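You operate a simulated robot arm through the tools that you are given. There is no shell and no other tool.

Carry out the task below with a simulated robot arm. There is one attempt and no reset: what you move stays moved.

TASK
Put things in order on the top of the run-off table. At the end: the blue spacer stands where the grey ink bottle stood; the grey ink bottle from the top of the run-off table stands on top of the green plate; the black medium metal weight is on the white box; the yellow freezer probe stands where the blue spacer stood; whatever was shut is shut again. Leave all else as you found it, and nothing knocked over.
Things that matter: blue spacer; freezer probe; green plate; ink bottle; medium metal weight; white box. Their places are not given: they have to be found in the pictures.

The check looks at the end state, three seconds after you hand in, the way a careful person would. Anything else that was tipped, shoved, dropped, spilled or broken makes it a failure.

THE ROBOT
A 6-joint arm with a two-finger gripper, fixed in place. Base frame: the origin is on the floor under the middle of its stand, x ahead of it, y to its left, z up; the work surface is at about z = 81.2. Units: cm, degrees, N and s.
With the tool pointing down near the work surface it reaches from about 12 to 68 cm from the base axis. Its first joint turns from -66.0 to 66.0 degrees. Payload 2.45 kg.
The tool frame sits at the grasp point between the pads (the TCP): z along the fingers, y along the line on which they close. The tips reach 3 cm beyond it. The gripper opens to 10.6 cm; its body begins 7.9 cm behind the TCP.
Orientation is that of the tool frame in the base frame, as [roll, pitch, yaw] about the fixed x, y, z axes, in that order (R = Rz(yaw) Ry(pitch) Rx(roll)). With the fingers straight down and closing along the base's y, the tool's x points along the base's -x, its y along +y and its z along -z.

THE INTERFACE
- The arm moves only by the tool nudge_tool. Its argument "commands" is a list of rows, each an object of numbers (a shift or turn left out is 0, a gripper value left out holds the last): "tx", "ty", "tz": the shift along the tool's x, y, z in cm; "ax", "ay", "az": the turn, a rotation vector about the tool's x, y, z in degrees; "claw": the finger opening in cm, from 0 to 10.6. In form: [{"tx": .., "ty": .., "tz": .., "ax": .., "ay": .., "az": .., "claw": ..}, ...]. A call has 1 to 20 rows; each row shifts and turns the commanded pose from where the row before left it, along the tool's axes as they then stand. Rows are played at 5 a second. More than 5 cm and 8.6 degrees between two rows, or a gripper value outside its range, and nothing of the call is played. Where a pose cannot be reached the arm comes as near as it can. A force on the tool above 40 N (or 10 N above the force at the start of the call, whichever is more), or a blocked arm, ends the call early, and 0.2 s more pass. Each finger travels about 15.3 cm/s and halts on what it meets, pressing with about 36 N; the grip force reading is that of the motor and also rises with nothing between the fingers. The clock runs only during rows and for 0.2 s after the last one: add rows that do not move to give the fingers time. The reply holds the time, the measured pose of the TCP, the force on the tool along the base axes, the opening and the grip force, in the units named above and with some noise, with the torque about the TCP (base axes, N m) and any sound that the robot's microphone picked up, and new pictures: "show" is both (left out), scene, wrist or none.
- Cameras (640 x 400 px; columns grow to the right, rows downward): "scene" is fixed at [6.22, 39.72, 141.15]; the picture's right is [-0.70, -0.72, 0.00], its down [-0.37, 0.36, -0.85] and it looks along [0.61, -0.60, -0.52] (base axes); focal length 335 px, centre (320, 200). "wrist" rides on the gripper at [7.6, -0.2, -10.6] in the tool frame; the picture's right is [0.02, 1.00, 0.00], its down [-0.78, 0.02, -0.62] and it looks along [-0.62, 0.01, 0.78] (tool axes); focal length 247 px, centre (320, 200).
- locate(camera, pixels): for up to 12 pixels [column, row] of the newest picture of that camera ("zoom" is the newest enlarged one), the place [x, y, z] in the base frame of the surface seen there, good to about 0.2 cm, but the place of the scene camera against the robot may be out by one fixed shift of up to 2.5 cm in any direction. It takes no simulated time.
- close_up(camera, box): a new picture of the part [left, top, right, bottom] of that camera's present view, enlarged. It takes no simulated time.
- finish_job(): hands the job in; it is judged then, once.

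Leave the gripper open and the arm clear of the work at the hand-in unless told otherwise.

The tools are called by a JSON object that holds its "api" and its "payload". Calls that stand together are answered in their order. nudge_tool: Moves the arm, as the interface text tells. Its arguments: {"type":"object","properties":{"commands":{"type":"array","items":{"type":"object","properties":{"tx":{"type":"number"},"ty":{"type":"number"},"tz":{"type":"number"},"ax":{"type":"number"},"ay":{"type":"number"},"az":{"type":"number"},"claw":{"type":"number"}}}},"show":{"type":"string","enum":["both","scene","wrist","none"]}},"required":["commands"]} The other tools are called the same way: locate (camera, pixels) gives the place of the surface under pixels of a picture; close_up (camera, box) takes an enlarged picture of a part of a camera's view; finish_job () hands the job in.

At the start:

```text
time: 0.0
position: [42.01, -2.4, 111.22]
tcp_rot: [179.9, 0.0, 179.9]
contact_force: [-0.4, 0.2, 0.2]
wrist_torque: [-0.04, -0.02, 0.01]
opening: 10.58
gripper_force: 0.2
```

scene: 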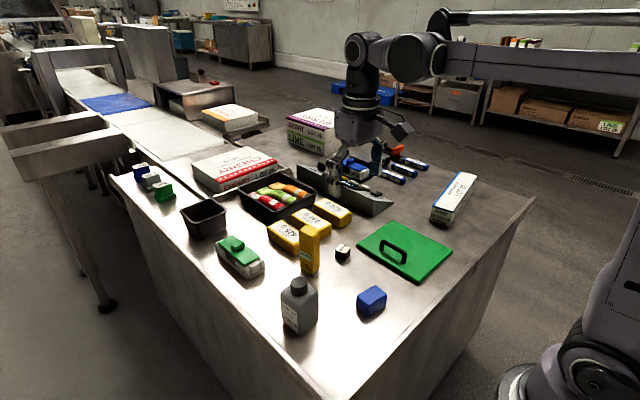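
wrist: 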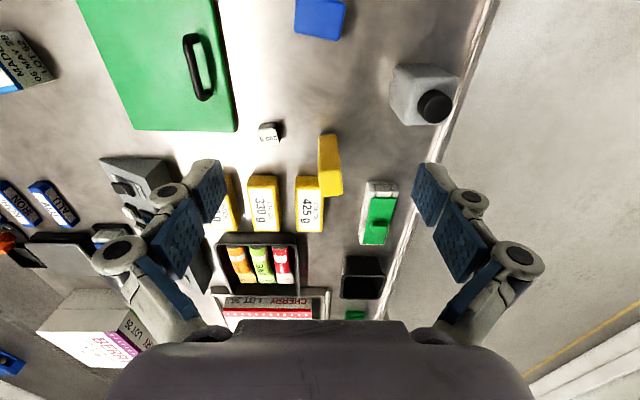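

I see the table with a grey bottle near (300,305) in the scene picture, a blue block at (371,300), a green plate with a handle at (405,250), a small black/white weight at (343,252) and a yellow upright thing at (309,250). I'll enlarge parts of both pictures first.

{"api": "close_up", "payload": {"camera": "scene", "box": [200, 180, 460, 342]}}

{"api": "close_up", "payload": {"camera": "wrist", "box": [80, 0, 480, 250]}}

{"api": "close_up", "payload": {"camera": "scene", "box": [120, 90, 360, 240]}}

{"api": "close_up", "payload": {"camera": "scene", "box": [280, 90, 500, 228]}}

```text
2.46 times, centred on (330, 261) of scene
```

zoom: 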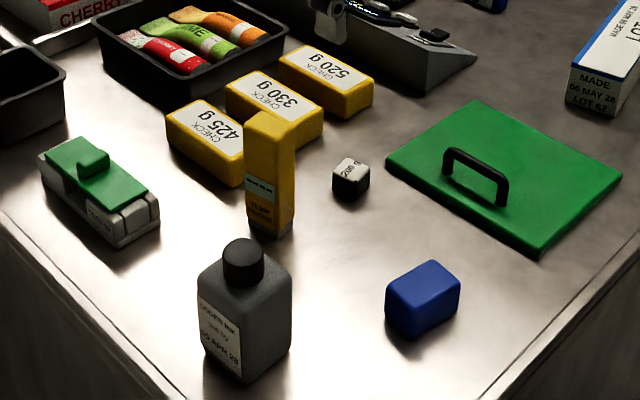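

```text
1.60 times, centred on (280, 125) of wrist
```

zoom: 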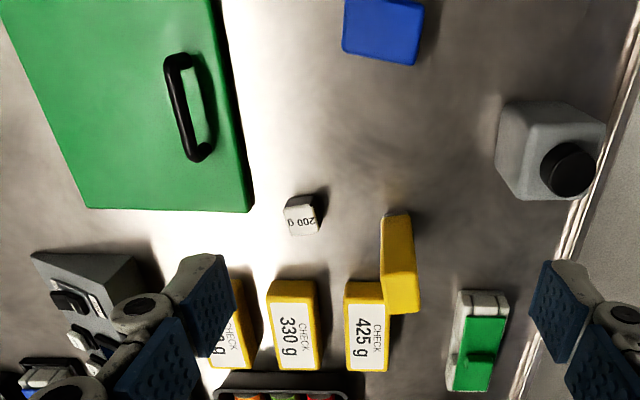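

```text
2.67 times, centred on (240, 165) of scene
```

zoom: 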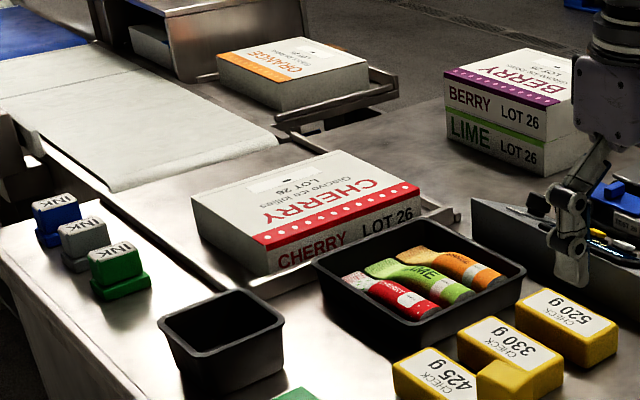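

```text
2.90 times, centred on (390, 159) of scene
```

zoom: 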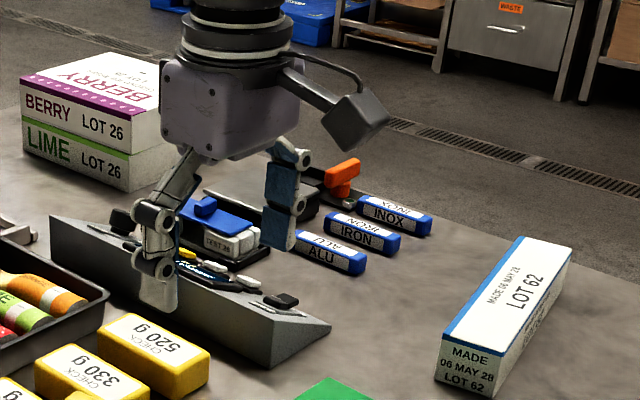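

The yellow upright thing seems to bear "TEMP..." and the small cube "200 g". I'll enlarge further to read the labels and look for other weights and other white boxes.

{"api": "close_up", "payload": {"camera": "scene", "box": [280, 210, 360, 260]}}

{"api": "close_up", "payload": {"camera": "scene", "box": [270, 260, 350, 340]}}

{"api": "close_up", "payload": {"camera": "scene", "box": [340, 140, 440, 202]}}

{"api": "close_up", "payload": {"camera": "scene", "box": [420, 160, 500, 235]}}

{"api": "close_up", "payload": {"camera": "wrist", "box": [0, 140, 240, 290]}}

{"api": "close_up", "payload": {"camera": "wrist", "box": [0, 0, 80, 100]}}

```text
8.00 times, centred on (320, 235) of scene
```

zoom: 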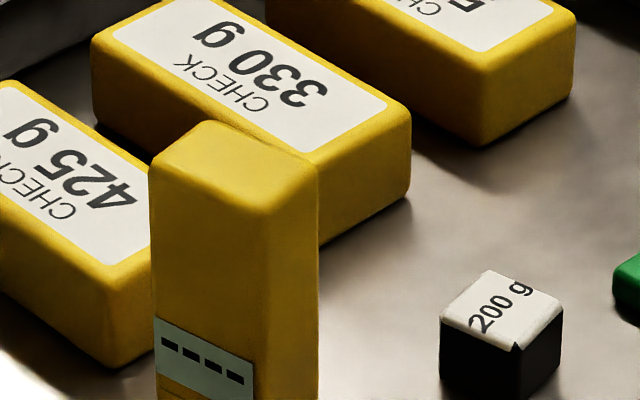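

```text
5.00 times, centred on (310, 300) of scene
```

zoom: 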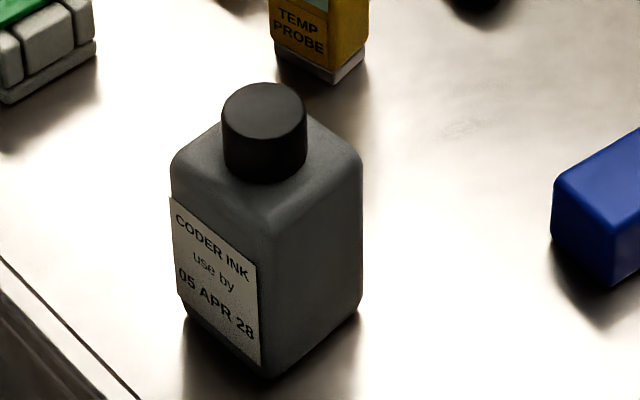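

```text
6.40 times, centred on (390, 171) of scene
```

zoom: 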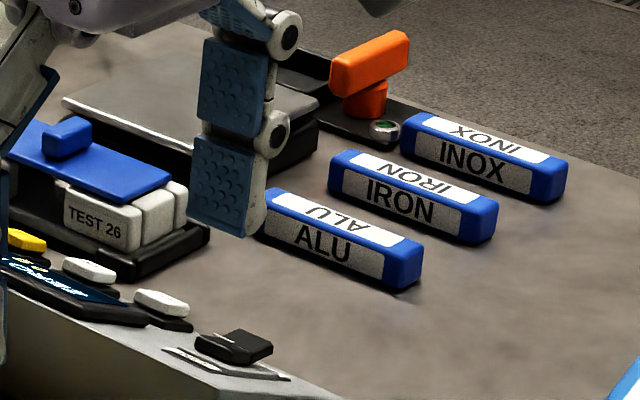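

```text
5.33 times, centred on (460, 198) of scene
```

zoom: 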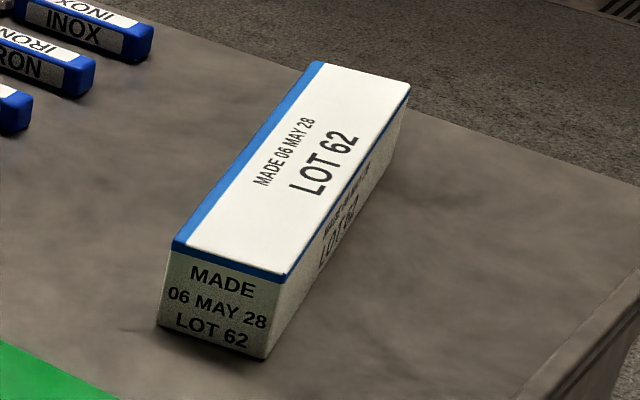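

```text
2.67 times, centred on (120, 215) of wrist
```

zoom: 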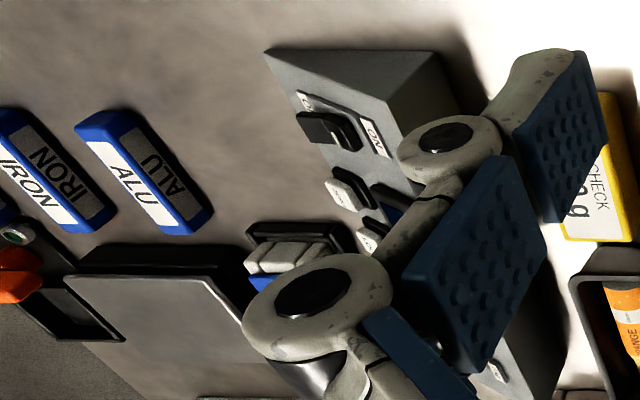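

```text
4.00 times, centred on (40, 50) of wrist
```

zoom: 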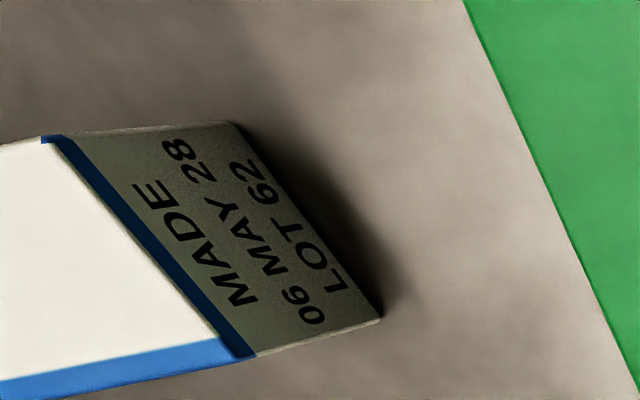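

Now I'll measure the key places, in the wrist picture first (that camera moves with the arm) and then the same in the scene picture to find the shift.

{"api": "locate", "payload": {"camera": "wrist", "pixels": [[434, 107], [405, 90], [318, 18], [305, 37], [267, 136], [277, 125], [325, 150], [333, 190], [200, 60], [100, 20], [236, 129], [15, 75]]}}

{"api": "locate", "payload": {"camera": "scene", "pixels": [[298, 286], [372, 293], [343, 247], [310, 226], [313, 272], [395, 245], [408, 281], [455, 195], [240, 165], [315, 117], [230, 110], [400, 320]]}}

```text
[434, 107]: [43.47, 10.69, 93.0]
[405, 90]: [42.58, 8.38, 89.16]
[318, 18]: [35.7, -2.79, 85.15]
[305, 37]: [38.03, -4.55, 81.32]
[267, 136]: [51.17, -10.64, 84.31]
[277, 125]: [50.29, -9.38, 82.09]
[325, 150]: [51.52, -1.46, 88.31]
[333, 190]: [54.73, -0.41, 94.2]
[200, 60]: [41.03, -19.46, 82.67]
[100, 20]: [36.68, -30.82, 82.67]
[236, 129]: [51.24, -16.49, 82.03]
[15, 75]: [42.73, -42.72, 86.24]
```

```text
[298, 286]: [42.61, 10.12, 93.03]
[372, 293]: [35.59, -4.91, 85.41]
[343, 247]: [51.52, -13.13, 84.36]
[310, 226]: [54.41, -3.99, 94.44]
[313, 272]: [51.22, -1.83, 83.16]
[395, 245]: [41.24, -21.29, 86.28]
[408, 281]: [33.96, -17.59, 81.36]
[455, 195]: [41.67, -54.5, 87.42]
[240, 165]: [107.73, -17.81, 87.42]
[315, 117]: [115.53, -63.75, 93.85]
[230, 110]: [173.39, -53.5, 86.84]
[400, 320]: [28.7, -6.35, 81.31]
```

The scene camera seems shifted by a couple of cm; I'll trust the wrist camera. I enlarge the bottle, spacer and probe in the wrist picture to get their outlines.

{"api": "close_up", "payload": {"camera": "wrist", "box": [290, 0, 490, 125]}}

{"api": "close_up", "payload": {"camera": "wrist", "box": [240, 100, 400, 200]}}

```text
3.20 times, centred on (390, 62) of wrist
```

zoom: 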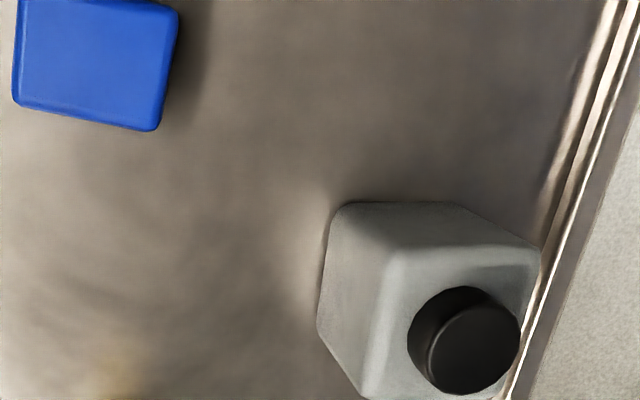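

```text
4.00 times, centred on (320, 150) of wrist
```

zoom: 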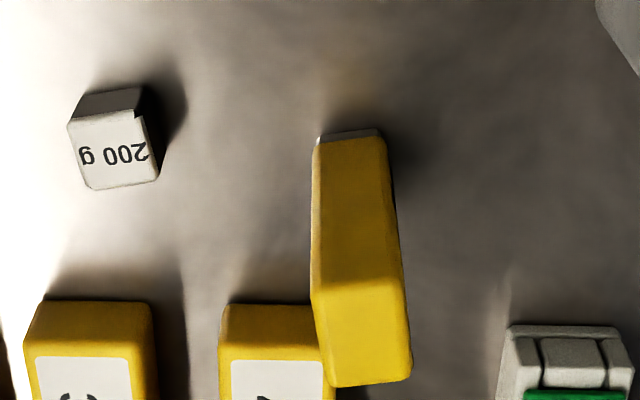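

The bottle stands close to the table's left edge. I back the arm 22 cm toward the base so that the wrist camera looks squarely at the spacer and bottle.

{"api": "nudge_tool", "payload": {"commands": [{"tx": 3.5, "ty": 0.5}, {"tx": 3.5, "ty": 0.5}, {"tx": 3.5, "ty": 0.5}, {"tx": 3.5, "ty": 0.5}, {"tx": 3.5, "ty": 0.5}, {"tx": 3.0, "ty": 0.5}, {}, {}]}}

```text
time: 1.8
position: [21.41, 0.73, 111.27]
tcp_rot: [-180.0, 0.0, 180.0]
contact_force: [-0.8, -0.3, 0.5]
wrist_torque: [-0.02, 0.02, 0.0]
opening: 10.6
gripper_force: 0.1
```

scene: 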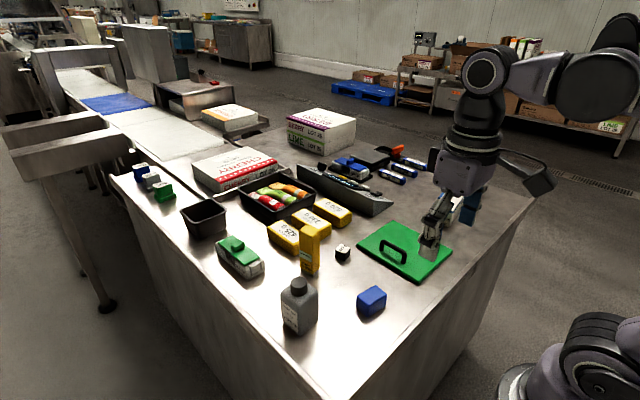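
wrist: 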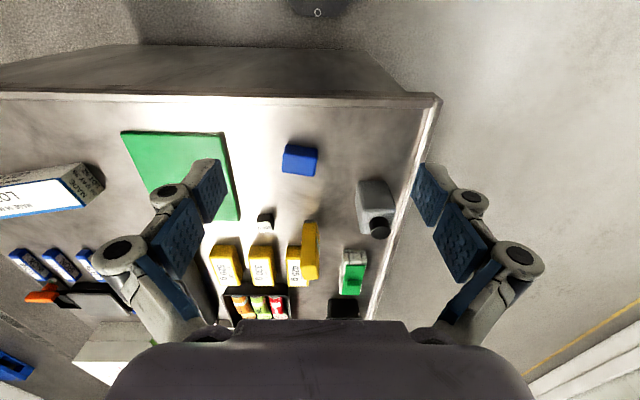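

I now see bottle at (376,205), spacer at (300,158), plate at (190,170), all in the wrist picture. I enlarge that region.

{"api": "close_up", "payload": {"camera": "wrist", "box": [240, 120, 440, 245]}}

{"api": "locate", "payload": {"camera": "zoom", "pixels": [[145, 85], [240, 90], [237, 170], [138, 165], [185, 130], [380, 195], [475, 190], [500, 260], [395, 290], [448, 345], [440, 230], [420, 240]]}}

```text
3.20 times, centred on (340, 182) of wrist
```

zoom: 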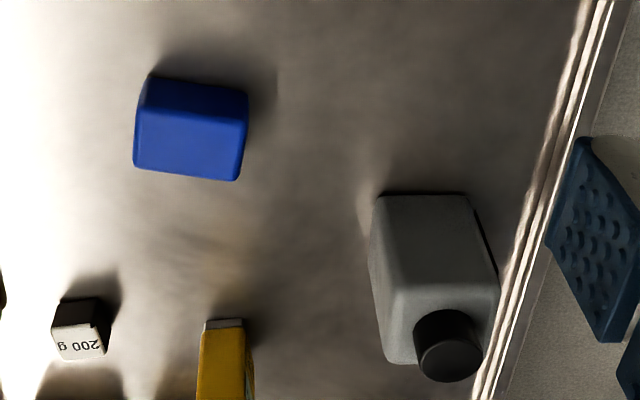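

```text
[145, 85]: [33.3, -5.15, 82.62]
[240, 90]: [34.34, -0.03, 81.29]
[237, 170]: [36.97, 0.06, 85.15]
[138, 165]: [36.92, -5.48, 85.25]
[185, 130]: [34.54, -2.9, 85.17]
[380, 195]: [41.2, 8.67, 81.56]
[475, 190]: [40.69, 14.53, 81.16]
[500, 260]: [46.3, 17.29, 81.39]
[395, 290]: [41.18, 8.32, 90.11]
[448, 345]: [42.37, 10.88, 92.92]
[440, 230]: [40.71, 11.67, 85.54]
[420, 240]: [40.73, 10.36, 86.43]
```

I'll sample further edge points of the bottle, spacer and plate in the same enlarged view.

{"api": "locate", "payload": {"camera": "zoom", "pixels": [[465, 198], [385, 200], [495, 282], [392, 282], [388, 355], [412, 362], [448, 318], [448, 372], [420, 345], [478, 345], [490, 300], [372, 250]]}}

{"api": "locate", "payload": {"camera": "zoom", "pixels": [[150, 78], [245, 92], [143, 112], [243, 122], [242, 160], [236, 177], [137, 160], [190, 112], [190, 172], [140, 135], [243, 140], [190, 90]]}}

```text
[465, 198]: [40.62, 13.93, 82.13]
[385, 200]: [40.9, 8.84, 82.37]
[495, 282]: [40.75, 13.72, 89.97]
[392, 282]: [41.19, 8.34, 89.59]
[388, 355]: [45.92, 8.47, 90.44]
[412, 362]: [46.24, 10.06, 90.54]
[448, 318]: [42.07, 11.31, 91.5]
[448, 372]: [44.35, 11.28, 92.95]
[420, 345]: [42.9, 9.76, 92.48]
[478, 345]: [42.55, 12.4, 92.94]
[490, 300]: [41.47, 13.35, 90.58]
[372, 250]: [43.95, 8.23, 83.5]
```

```text
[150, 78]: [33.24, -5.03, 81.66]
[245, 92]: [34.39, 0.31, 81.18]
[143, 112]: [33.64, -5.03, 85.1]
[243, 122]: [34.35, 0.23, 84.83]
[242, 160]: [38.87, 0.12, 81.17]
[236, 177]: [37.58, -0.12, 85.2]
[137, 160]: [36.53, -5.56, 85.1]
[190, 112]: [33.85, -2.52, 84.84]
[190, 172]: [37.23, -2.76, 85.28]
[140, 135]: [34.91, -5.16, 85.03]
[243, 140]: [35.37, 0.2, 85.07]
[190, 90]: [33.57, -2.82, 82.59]
```

The bottle spans about x 40.7–46.5, y 8.2–14, shoulders at z 90.3 and cap top 92.95. The spacer spans about x 33.4–37.8, y −5.4–0.2, top 85.2, turned by about 7°. Now I measure the plate and its handle.

{"api": "close_up", "payload": {"camera": "wrist", "box": [90, 110, 270, 230]}}

{"api": "locate", "payload": {"camera": "wrist", "pixels": [[125, 134], [220, 136], [237, 217], [150, 185], [228, 180], [170, 134], [190, 150], [232, 195], [215, 217], [140, 165], [205, 145], [225, 150]]}}

{"api": "close_up", "payload": {"camera": "scene", "box": [340, 200, 500, 300]}}

{"api": "locate", "payload": {"camera": "zoom", "pixels": [[250, 312], [70, 175], [165, 165], [172, 215], [240, 190], [243, 250], [205, 180], [300, 250], [150, 180], [120, 140], [430, 195], [250, 290]]}}

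```text
3.33 times, centred on (180, 170) of wrist
```

zoom: 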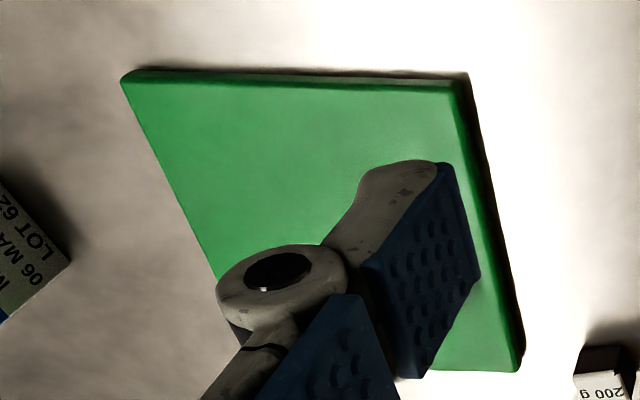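

```text
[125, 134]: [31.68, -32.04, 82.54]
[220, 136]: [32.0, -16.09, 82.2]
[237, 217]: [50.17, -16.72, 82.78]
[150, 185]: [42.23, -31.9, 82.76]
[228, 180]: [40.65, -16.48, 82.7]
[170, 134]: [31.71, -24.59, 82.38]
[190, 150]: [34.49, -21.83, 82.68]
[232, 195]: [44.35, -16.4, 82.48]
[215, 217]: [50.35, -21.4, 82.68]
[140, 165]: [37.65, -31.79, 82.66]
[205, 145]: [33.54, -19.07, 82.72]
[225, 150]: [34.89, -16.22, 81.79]
```

```text
4.00 times, centred on (420, 250) of scene
```

zoom: 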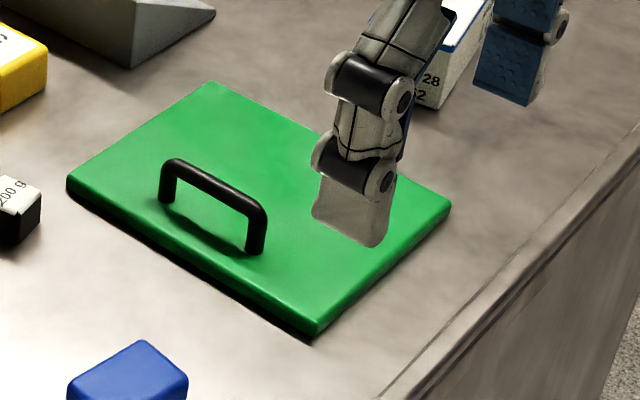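

```text
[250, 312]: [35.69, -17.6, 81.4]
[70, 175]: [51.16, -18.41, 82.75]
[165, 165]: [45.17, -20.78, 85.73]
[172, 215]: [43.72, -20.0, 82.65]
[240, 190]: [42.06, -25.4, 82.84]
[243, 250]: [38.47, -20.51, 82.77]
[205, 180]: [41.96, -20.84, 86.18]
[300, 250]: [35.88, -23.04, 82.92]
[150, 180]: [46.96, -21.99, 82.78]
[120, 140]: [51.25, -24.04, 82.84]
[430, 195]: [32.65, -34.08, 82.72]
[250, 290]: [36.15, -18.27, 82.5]
```

The plate spans about x 31.5–50.6, y −32 to −16, top 82.7, with the handle along x near y −19; so y ≈ −27 is the free part for the bottle. I now move above the bottle (43.6, 11.1), still high.

{"api": "nudge_tool", "payload": {"commands": [{"tx": -3.7, "ty": 1.73}, {"tx": -3.7, "ty": 1.73}, {"tx": -3.7, "ty": 1.73}, {"tx": -3.7, "ty": 1.73}, {"tx": -3.7, "ty": 1.73}, {"tx": -3.7, "ty": 1.72}, {"az": -3.0}, {"tz": 4}, {"tz": 4}, {"tz": 4}, {}, {}]}}

```text
time: 4.4
position: [43.76, 10.9, 99.36]
tcp_rot: [-180.0, 0.0, -177.0]
contact_force: [0.2, 0.2, 0.3]
wrist_torque: [0.0, 0.02, 0.0]
opening: 10.61
gripper_force: 0.1
```

scene: 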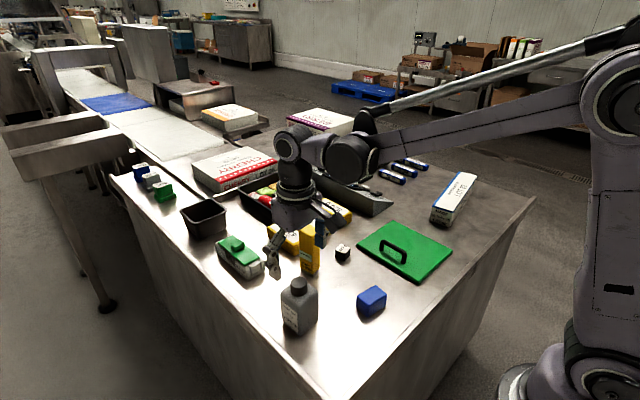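
wrist: 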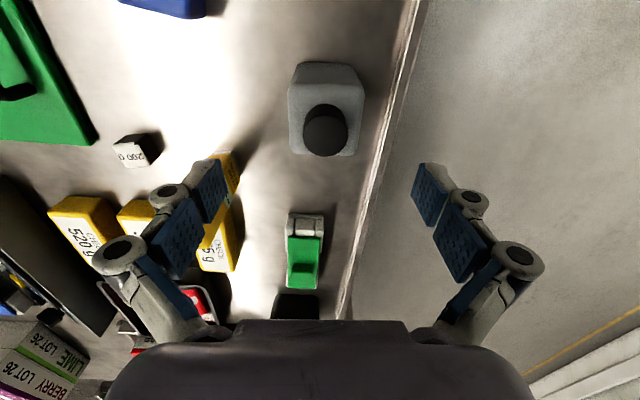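

The cap is seen at (325,130), close to where the tool axis should meet it. I check the exact centre before lowering.

{"api": "close_up", "payload": {"camera": "wrist", "box": [270, 50, 390, 170]}}

{"api": "locate", "payload": {"camera": "wrist", "pixels": [[325, 118], [325, 150], [309, 130], [342, 130], [293, 85], [358, 85], [293, 145], [355, 145], [325, 68], [325, 78], [291, 120], [360, 120]]}}

```text
3.33 times, centred on (330, 110) of wrist
```

zoom: 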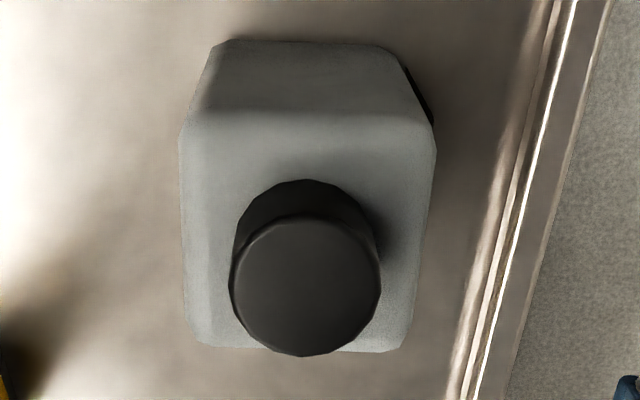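

```text
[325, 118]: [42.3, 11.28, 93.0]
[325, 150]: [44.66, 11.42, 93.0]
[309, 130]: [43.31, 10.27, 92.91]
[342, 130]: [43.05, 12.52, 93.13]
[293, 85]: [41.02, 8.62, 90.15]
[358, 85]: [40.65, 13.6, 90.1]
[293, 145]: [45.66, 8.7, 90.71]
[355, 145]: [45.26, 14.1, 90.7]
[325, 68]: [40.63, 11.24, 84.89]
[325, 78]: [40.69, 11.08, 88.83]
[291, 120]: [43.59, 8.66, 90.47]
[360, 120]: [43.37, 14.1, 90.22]
```

The cap centre comes out at about (43.5, 11.35). I shift 0.45 cm left, then lower to z ≈ 87 with the fingers either side of the bottle.

{"api": "nudge_tool", "payload": {"commands": [{"tx": 0.23, "ty": 0.46}, {"tz": 3}, {"tz": 3}, {"tz": 3}, {"tz": 3.3}, {}, {}]}}

```text
time: 6.0
position: [43.45, 11.23, 87.02]
tcp_rot: [180.0, 0.0, -177.0]
contact_force: [0.2, -0.3, 0.7]
wrist_torque: [-0.02, -0.02, -0.04]
opening: 10.61
gripper_force: 0.1
```

scene: 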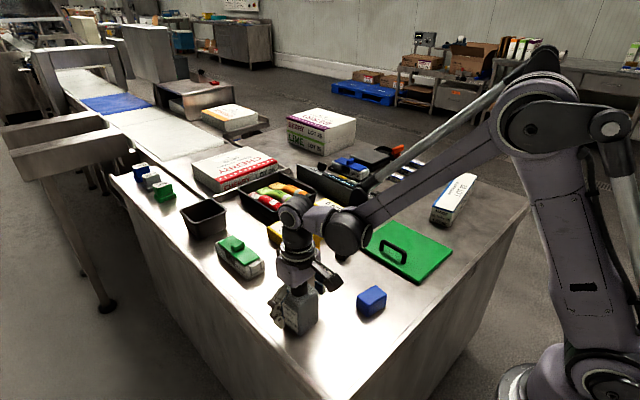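
wrist: 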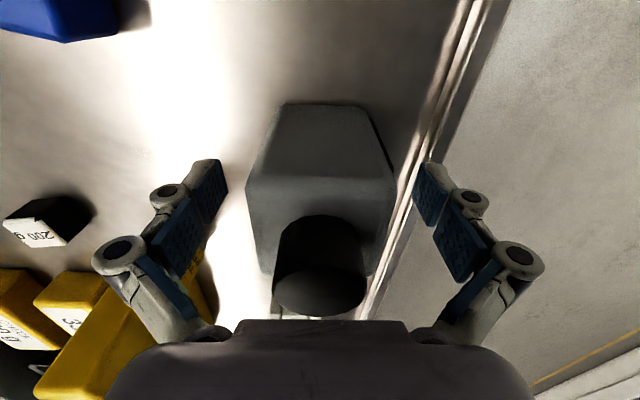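

The fingers stand either side of the bottle. I close them now.

{"api": "nudge_tool", "payload": {"commands": [{"claw": 4.0}, {}, {}, {}, {}], "show": "wrist"}}

```text
time: 7.2
position: [43.44, 11.31, 87.1]
tcp_rot: [-179.9, -0.1, -177.0]
contact_force: [0.8, 0.8, 25.2]
wrist_torque: [0.07, 0.18, -0.12]
opening: 5.93
gripper_force: 35.9
```

wrist: 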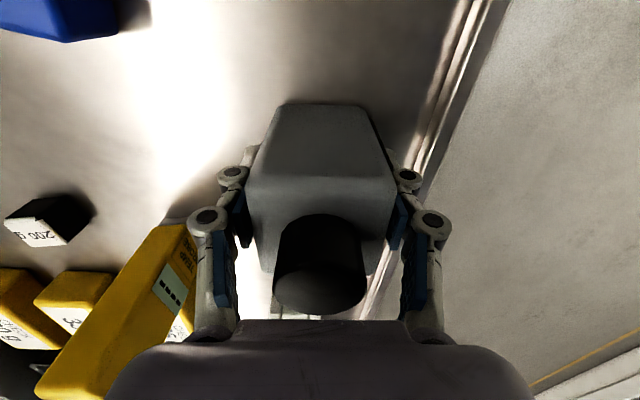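

Gripped at 5.93 cm. I lift 1 cm and read the load.

{"api": "nudge_tool", "payload": {"commands": [{"tz": -0.5}, {"tz": -0.7}, {"tz": -1}, {}], "show": "both"}}

```text
time: 8.2
position: [43.39, 11.43, 89.19]
tcp_rot: [180.0, -0.1, -177.0]
contact_force: [-0.7, 0.0, -2.9]
wrist_torque: [-0.02, 0.01, 0.03]
opening: 5.95
gripper_force: 36.1
```

scene: 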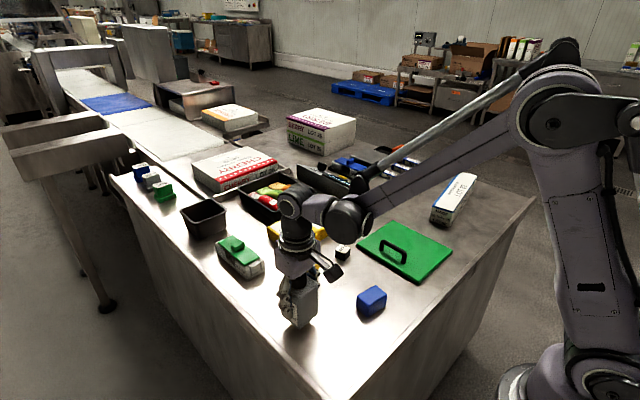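
wrist: 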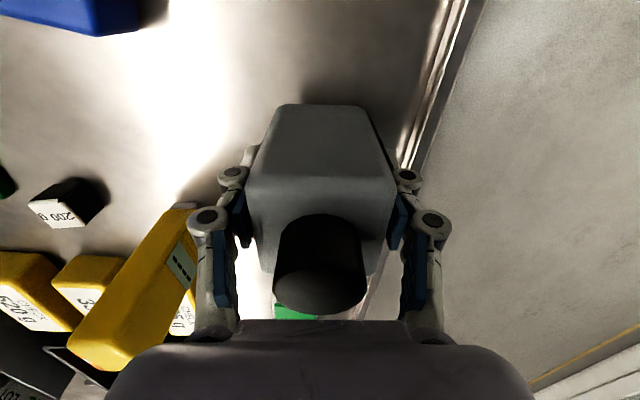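

The bottle weighs about 0.3 kg and hangs freely. I raise it to z ≈ 98, turn back 3° and carry it over to (41, −27.3) above the plate.

{"api": "nudge_tool", "payload": {"commands": [{"tz": -3}, {"tz": -3}, {"tz": -3}, {"az": 3}, {"tx": 0.2, "ty": -3.2}, {"tx": 0.2, "ty": -3.5}, {"tx": 0.2, "ty": -3.5}, {"tx": 0.2, "ty": -3.5}, {"tx": 0.2, "ty": -3.5}, {"tx": 0.2, "ty": -3.5}, {"tx": 0.2, "ty": -3.5}, {"tx": 0.2, "ty": -3.5}, {"tx": 0.2, "ty": -3.5}, {"tx": 0.2, "ty": -3.5}, {"tx": 0.2, "ty": -3.5}, {}, {}]}}

```text
time: 11.8
position: [41.3, -26.8, 98.23]
tcp_rot: [-180.0, 0.0, -180.0]
contact_force: [0.3, -0.9, -3.4]
wrist_torque: [0.0, -0.01, 0.0]
opening: 5.92
gripper_force: 36.4
```

scene: 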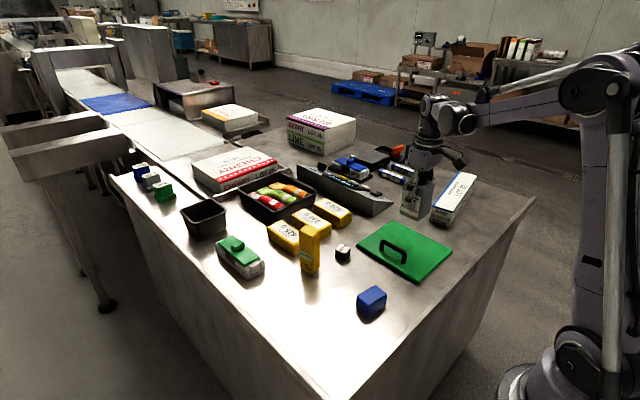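
wrist: 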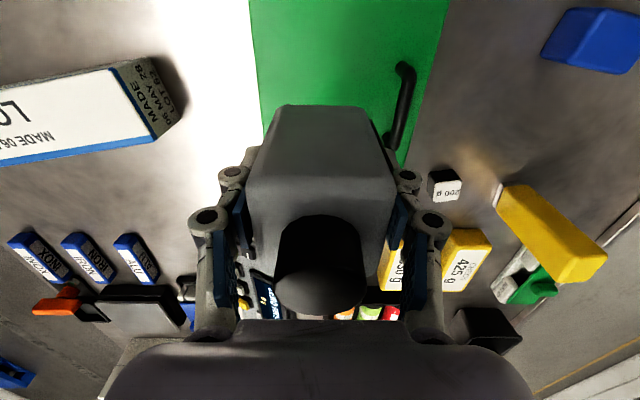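

The bottle hangs over the far part of the plate; handle visible at (400,105). I check the handle and plate edges from here.

{"api": "locate", "payload": {"camera": "wrist", "pixels": [[406, 70], [400, 110], [408, 105], [392, 138], [403, 155], [252, 20], [258, 100], [440, 30], [412, 150], [300, 60], [388, 60], [250, 60]]}}

{"api": "close_up", "payload": {"camera": "scene", "box": [340, 100, 540, 290]}}

```text
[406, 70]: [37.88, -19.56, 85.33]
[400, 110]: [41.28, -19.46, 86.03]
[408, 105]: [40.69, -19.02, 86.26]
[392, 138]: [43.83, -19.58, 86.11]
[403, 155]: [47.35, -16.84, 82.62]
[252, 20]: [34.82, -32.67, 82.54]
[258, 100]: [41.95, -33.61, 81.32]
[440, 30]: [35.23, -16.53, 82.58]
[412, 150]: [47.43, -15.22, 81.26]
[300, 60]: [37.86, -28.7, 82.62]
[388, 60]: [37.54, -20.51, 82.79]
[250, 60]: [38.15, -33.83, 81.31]
```

```text
2.11 times, centred on (440, 195) of scene
```

zoom: 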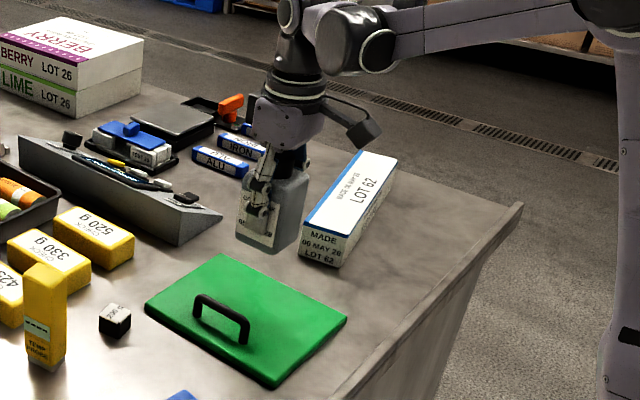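

Clear room: plate y −32.7 to −16.2, handle at y −19.4. I lower to just above the plate (bottle base about 1 cm above it).

{"api": "nudge_tool", "payload": {"commands": [{"ty": -0.4}, {"tz": 3}, {"tz": 3}, {"tz": 2.4}, {}, {}]}}

```text
time: 13.2
position: [41.36, -27.38, 89.88]
tcp_rot: [-179.9, 0.0, -180.0]
contact_force: [0.0, 1.2, -3.3]
wrist_torque: [-0.02, 0.01, -0.04]
opening: 5.92
gripper_force: 36.7
```

scene: 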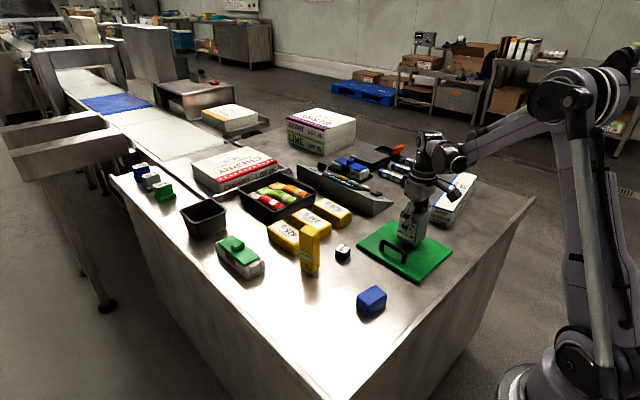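
wrist: 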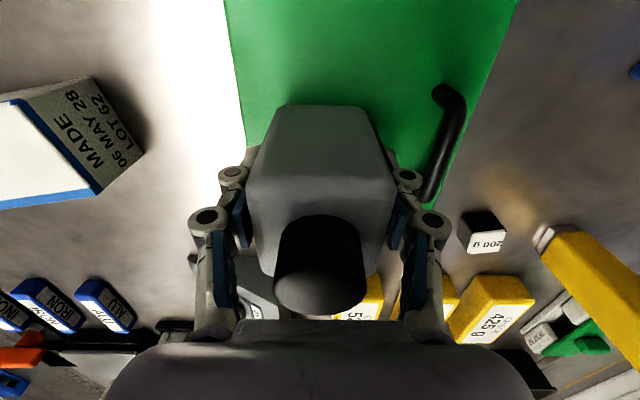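

The base is about 1.2 cm above the plate. I lower in small steps until the force shows contact.

{"api": "nudge_tool", "payload": {"commands": [{"tz": 0.4}, {"tz": 0.3}, {"tz": 0.2}, {"tz": 0.15}, {}, {}], "show": "none"}}

```text
time: 14.6
position: [41.32, -27.24, 88.77]
tcp_rot: [180.0, 0.0, -180.0]
contact_force: [0.3, -0.2, -2.9]
wrist_torque: [0.02, 0.02, 0.01]
opening: 5.94
gripper_force: 35.9
```

Still hanging at z 88.77. I go on down in 0.1 cm steps.

{"api": "nudge_tool", "payload": {"commands": [{"tz": 0.1}, {}, {"tz": 0.05}, {}], "show": "none"}}

```text
time: 15.6
position: [41.24, -27.25, 88.58]
tcp_rot: [-180.0, 0.0, -180.0]
contact_force: [0.2, -0.2, -3.9]
wrist_torque: [-0.01, 0.01, -0.03]
opening: 5.95
gripper_force: 36.9
```

No contact yet (force −3.9 N, just the weight plus noise). Further small steps.

{"api": "nudge_tool", "payload": {"commands": [{"tz": 0.1}, {}, {}], "show": "none"}}

{"api": "nudge_tool", "payload": {"commands": [{"tz": 0.07}, {}, {}], "show": "none"}}

```text
time: 16.4
position: [41.31, -27.29, 88.44]
tcp_rot: [180.0, 0.0, 179.9]
contact_force: [0.0, 0.8, -3.3]
wrist_torque: [0.0, 0.05, 0.02]
opening: 5.94
gripper_force: 35.8
```

```text
time: 17.2
position: [41.19, -27.23, 88.47]
tcp_rot: [179.9, 0.0, 180.0]
contact_force: [-1.7, -1.3, 21.1]
wrist_torque: [0.08, -0.1, -0.03]
opening: 5.94
gripper_force: 36.1
```

Contact (21 N). I ease back 0.05 cm and then open the fingers slowly to 8.6 cm.

{"api": "nudge_tool", "payload": {"commands": [{"tz": -0.05}, {}, {"claw": 6.2}, {"claw": 6.6}, {"claw": 7.2}, {"claw": 8.0}, {"claw": 8.6}, {}]}}

```text
time: 19.0
position: [41.31, -27.06, 88.4]
tcp_rot: [-180.0, -0.1, -179.9]
contact_force: [-1.1, -0.5, -0.9]
wrist_torque: [-0.02, 0.02, -0.02]
opening: 8.61
gripper_force: 0.1
```

scene: 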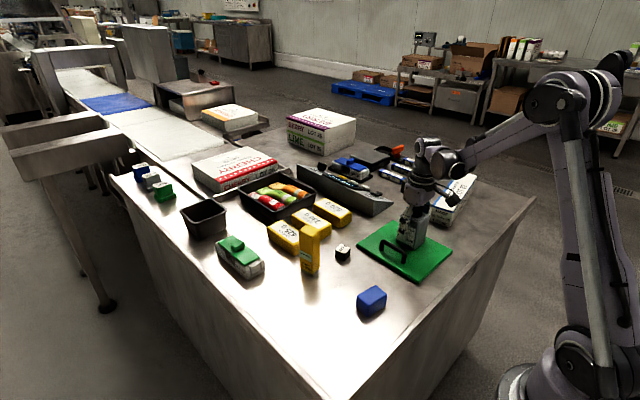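
wrist: 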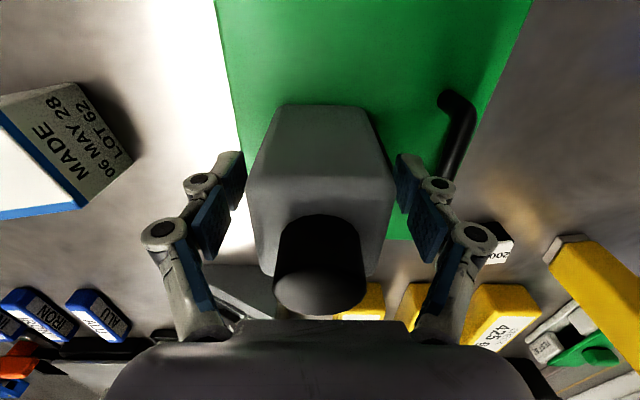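

Released; the bottle stands on the plate. I rise straight up clear of it.

{"api": "nudge_tool", "payload": {"commands": [{"tz": -1}, {"tz": -2}, {"tz": -3}, {"tz": -4}, {"tz": -4}, {}, {}]}}

```text
time: 20.6
position: [41.26, -27.3, 102.39]
tcp_rot: [-179.9, 0.0, -179.9]
contact_force: [-0.5, 0.0, 0.4]
wrist_torque: [0.0, -0.03, 0.01]
opening: 8.6
gripper_force: 0.0
```

scene: 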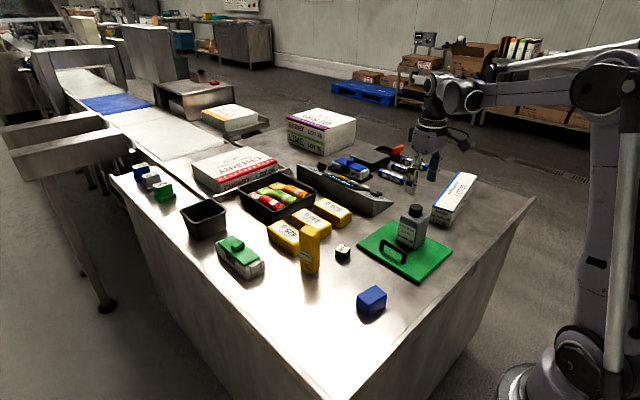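
wrist: 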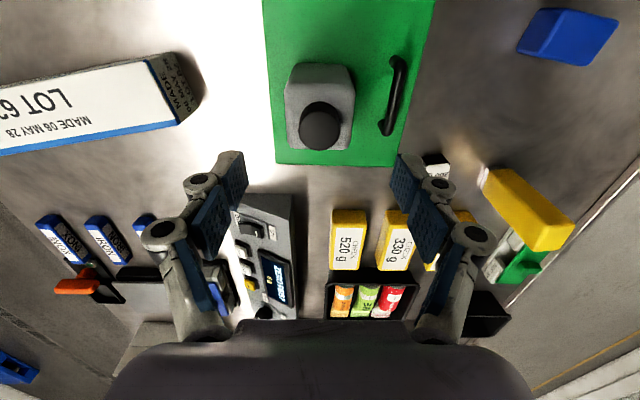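

The bottle stands upright on the plate between its far edge and the handle. Next I go above the spacer at about (35.7, −2.65), turning 7° to match it.

{"api": "nudge_tool", "payload": {"commands": [{"tx": 0.8, "ty": 3.5, "claw": 10.0}, {"tx": 0.8, "ty": 3.5}, {"tx": 0.8, "ty": 3.5}, {"tx": 0.8, "ty": 3.5}, {"tx": 0.8, "ty": 3.5}, {"tx": 0.8, "ty": 3.5}, {"tx": 0.7, "ty": 3.6}, {"az": 7}, {"tz": 3}, {}, {}]}}

```text
time: 23.0
position: [35.73, -2.61, 99.43]
tcp_rot: [-180.0, 0.1, 172.9]
contact_force: [-0.1, -1.0, 0.2]
wrist_torque: [0.01, -0.01, 0.01]
opening: 10.01
gripper_force: 0.1
```

scene: 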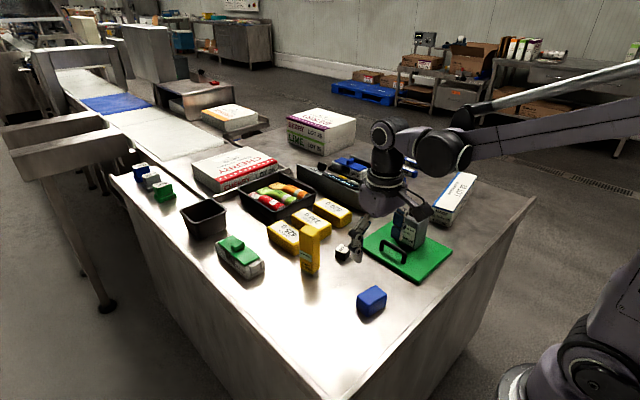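
wrist: 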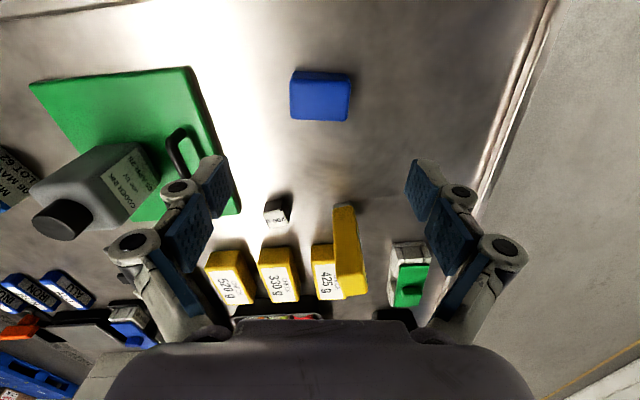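

The spacer is at (320,97), roughly square in the picture. I measure its outline precisely.

{"api": "close_up", "payload": {"camera": "wrist", "box": [270, 50, 370, 140]}}

{"api": "locate", "payload": {"camera": "wrist", "pixels": [[294, 85], [348, 85], [293, 100], [348, 100], [293, 115], [344, 117], [320, 80], [320, 119], [300, 82], [342, 84], [320, 74], [320, 100]]}}

```text
4.44 times, centred on (320, 95) of wrist
```

zoom: 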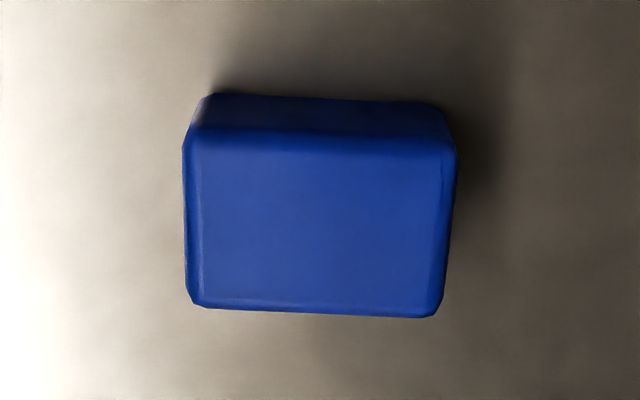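

```text
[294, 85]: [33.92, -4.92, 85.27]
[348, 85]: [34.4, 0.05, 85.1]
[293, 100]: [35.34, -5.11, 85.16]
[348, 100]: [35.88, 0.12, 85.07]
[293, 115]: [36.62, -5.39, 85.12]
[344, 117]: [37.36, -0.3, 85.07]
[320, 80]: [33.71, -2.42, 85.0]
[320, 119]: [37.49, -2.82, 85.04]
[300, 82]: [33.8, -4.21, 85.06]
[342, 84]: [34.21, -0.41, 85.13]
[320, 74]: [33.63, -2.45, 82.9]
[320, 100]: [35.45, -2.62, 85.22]
```

The spacer's top centre is about (35.65, −2.7), and it is turned about 2° more. I turn 2° and lower to z ≈ 85.

{"api": "nudge_tool", "payload": {"commands": [{"az": 2, "ty": -0.07}, {"tz": 4}, {"tz": 4}, {"tz": 3}, {"tz": 2}, {"tz": 1.3}, {}, {}]}}

```text
time: 24.8
position: [35.64, -2.63, 85.17]
tcp_rot: [179.9, -0.1, 171.0]
contact_force: [-0.4, -0.4, 0.0]
wrist_torque: [0.01, -0.02, -0.04]
opening: 10.01
gripper_force: 0.1
```

scene: 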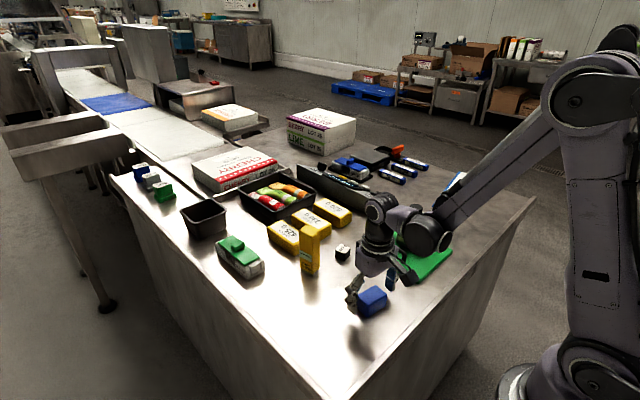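
wrist: 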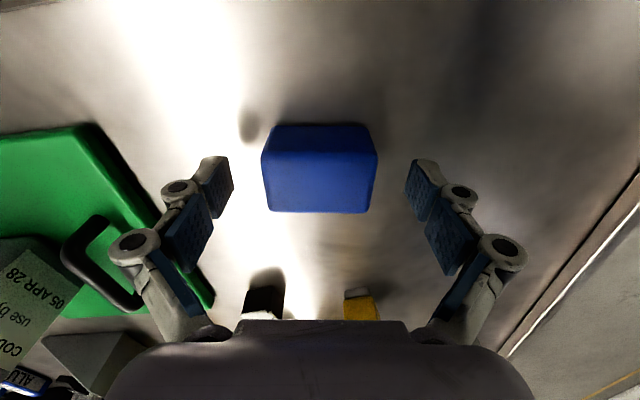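

Well aligned. I close the fingers on the spacer.

{"api": "nudge_tool", "payload": {"commands": [{"claw": 4.0}, {}, {}, {}, {}], "show": "wrist"}}

```text
time: 26.0
position: [35.8, -2.68, 85.09]
tcp_rot: [180.0, 0.0, 170.9]
contact_force: [0.1, -1.7, 3.4]
wrist_torque: [0.09, -0.04, 0.0]
opening: 5.88
gripper_force: 36.4
```

wrist: 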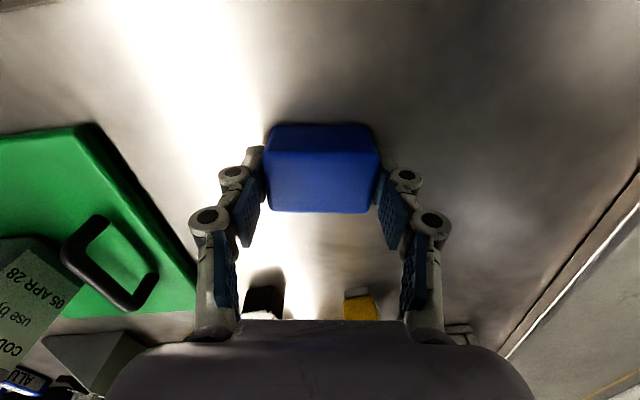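

Gripped (5.88 cm). I lift it, turn back 9°, carry it to the bottle's old place (43.5, 11.35) and stop a little above the table.

{"api": "nudge_tool", "payload": {"commands": [{"tz": -1}, {"tz": -2}, {"tz": -3}, {"tz": -2}, {"az": -4.5}, {"az": -4.5}, {"tx": -1.94, "ty": 3.5}, {"tx": -1.94, "ty": 3.5}, {"tx": -1.94, "ty": 3.5}, {"tx": -1.94, "ty": 3.5}, {}, {}]}}

```text
time: 28.6
position: [43.53, 11.45, 93.25]
tcp_rot: [179.9, 0.0, 180.0]
contact_force: [0.6, -0.4, -1.5]
wrist_torque: [0.03, 0.08, 0.04]
opening: 5.88
gripper_force: 35.7
```

scene: 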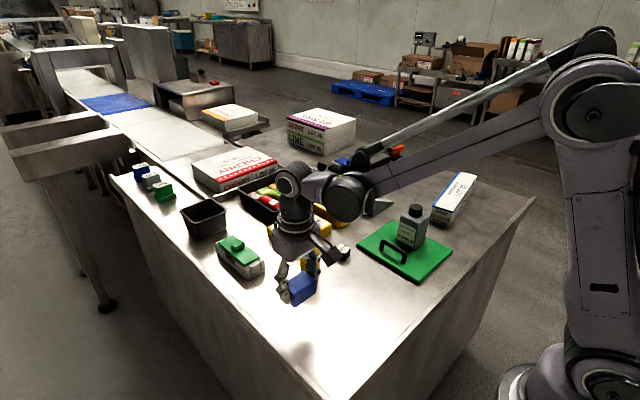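
wrist: 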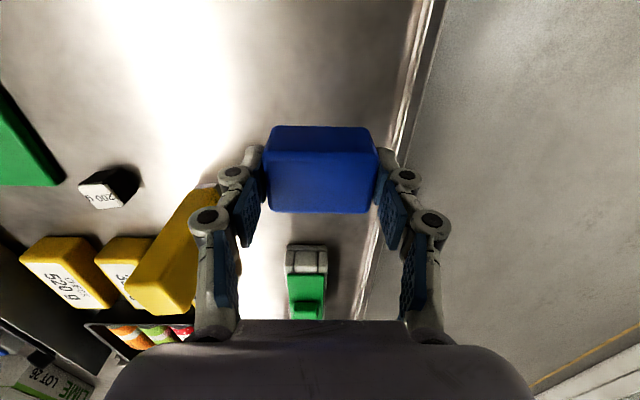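

Above the old bottle place. I lower to just above the table, then in small steps.

{"api": "nudge_tool", "payload": {"commands": [{"tz": 3}, {"tz": 3}, {"tz": 1.5}, {"tz": 0.3}, {}, {}], "show": "none"}}

{"api": "nudge_tool", "payload": {"commands": [{"tz": 0.12}, {}, {}], "show": "none"}}

{"api": "nudge_tool", "payload": {"commands": [{"tz": 0.1}, {}, {}], "show": "none"}}

```text
time: 30.0
position: [43.43, 11.35, 85.32]
tcp_rot: [180.0, 0.0, 179.9]
contact_force: [0.2, 0.4, -0.5]
wrist_torque: [-0.01, 0.02, 0.0]
opening: 5.88
gripper_force: 35.5
```

```text
time: 30.8
position: [43.42, 11.3, 85.15]
tcp_rot: [180.0, 0.0, 179.9]
contact_force: [0.0, 0.6, -0.9]
wrist_torque: [-0.01, -0.02, 0.0]
opening: 5.89
gripper_force: 35.7
```

```text
time: 31.6
position: [43.36, 11.38, 85.11]
tcp_rot: [-180.0, 0.0, 179.9]
contact_force: [-0.1, 0.7, 8.7]
wrist_torque: [0.14, 0.0, -0.01]
opening: 5.89
gripper_force: 35.8
```

Contact at z 85.1 (8.7 N). I open slowly and rise.

{"api": "nudge_tool", "payload": {"commands": [{"claw": 6.2}, {"claw": 6.8}, {"claw": 7.6}, {"claw": 8.6}, {}, {"tz": -1}, {"tz": -3}, {"tz": -4}, {"tz": -4}, {"tz": -3}, {}, {}]}}

```text
time: 34.2
position: [43.55, 11.4, 100.23]
tcp_rot: [-179.9, -0.1, -180.0]
contact_force: [-0.1, 0.7, -0.9]
wrist_torque: [-0.03, 0.02, 0.0]
opening: 8.59
gripper_force: 0.1
```

scene: 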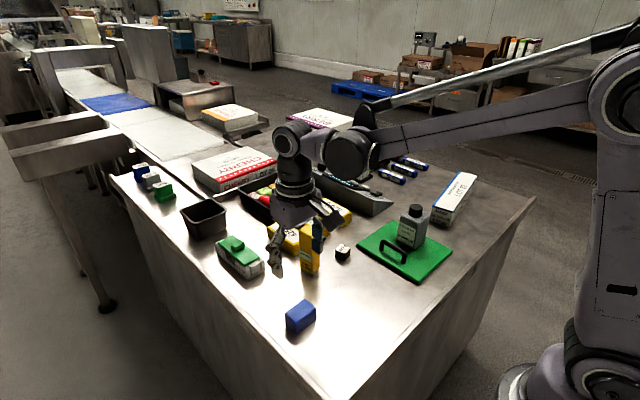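
wrist: 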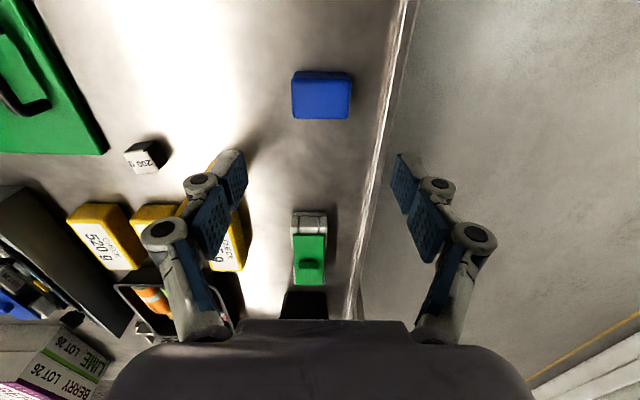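

The spacer stands at the bottle's old place. Now I move back and up to view the yellow probe and the cube from nearby.

{"api": "nudge_tool", "payload": {"commands": [{"tz": -4}, {"tz": -2}, {"tx": 2.5, "ty": -3.1}, {"tx": 2.5, "ty": -3.1}, {"tx": 2.5, "ty": -3.1}, {"tx": 2.5, "ty": -3.1}, {}, {}]}}

{"api": "close_up", "payload": {"camera": "wrist", "box": [220, 80, 420, 280]}}

```text
time: 36.0
position: [33.36, -1.04, 106.25]
tcp_rot: [180.0, 0.0, 180.0]
contact_force: [-0.4, 1.3, 0.0]
wrist_torque: [0.03, 0.02, 0.01]
opening: 8.61
gripper_force: 0.0
```

scene: 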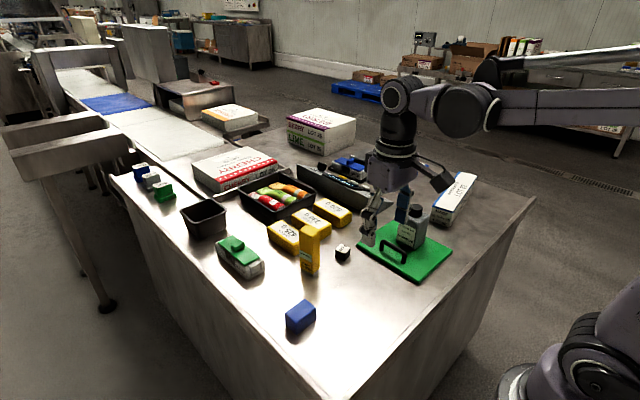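
wrist: 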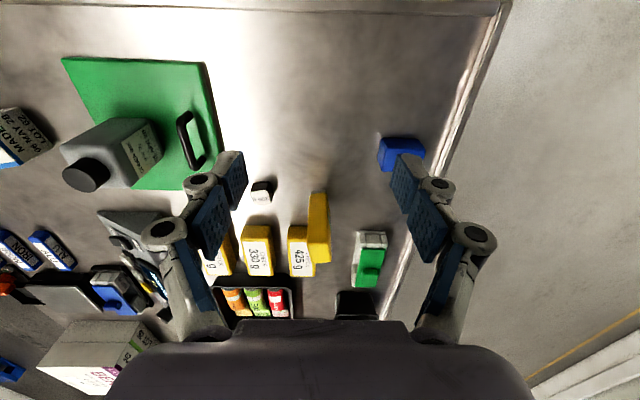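

```text
2.00 times, centred on (320, 180) of wrist
```

zoom: 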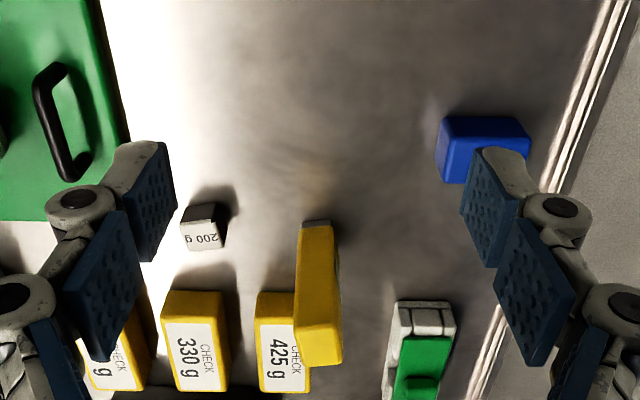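

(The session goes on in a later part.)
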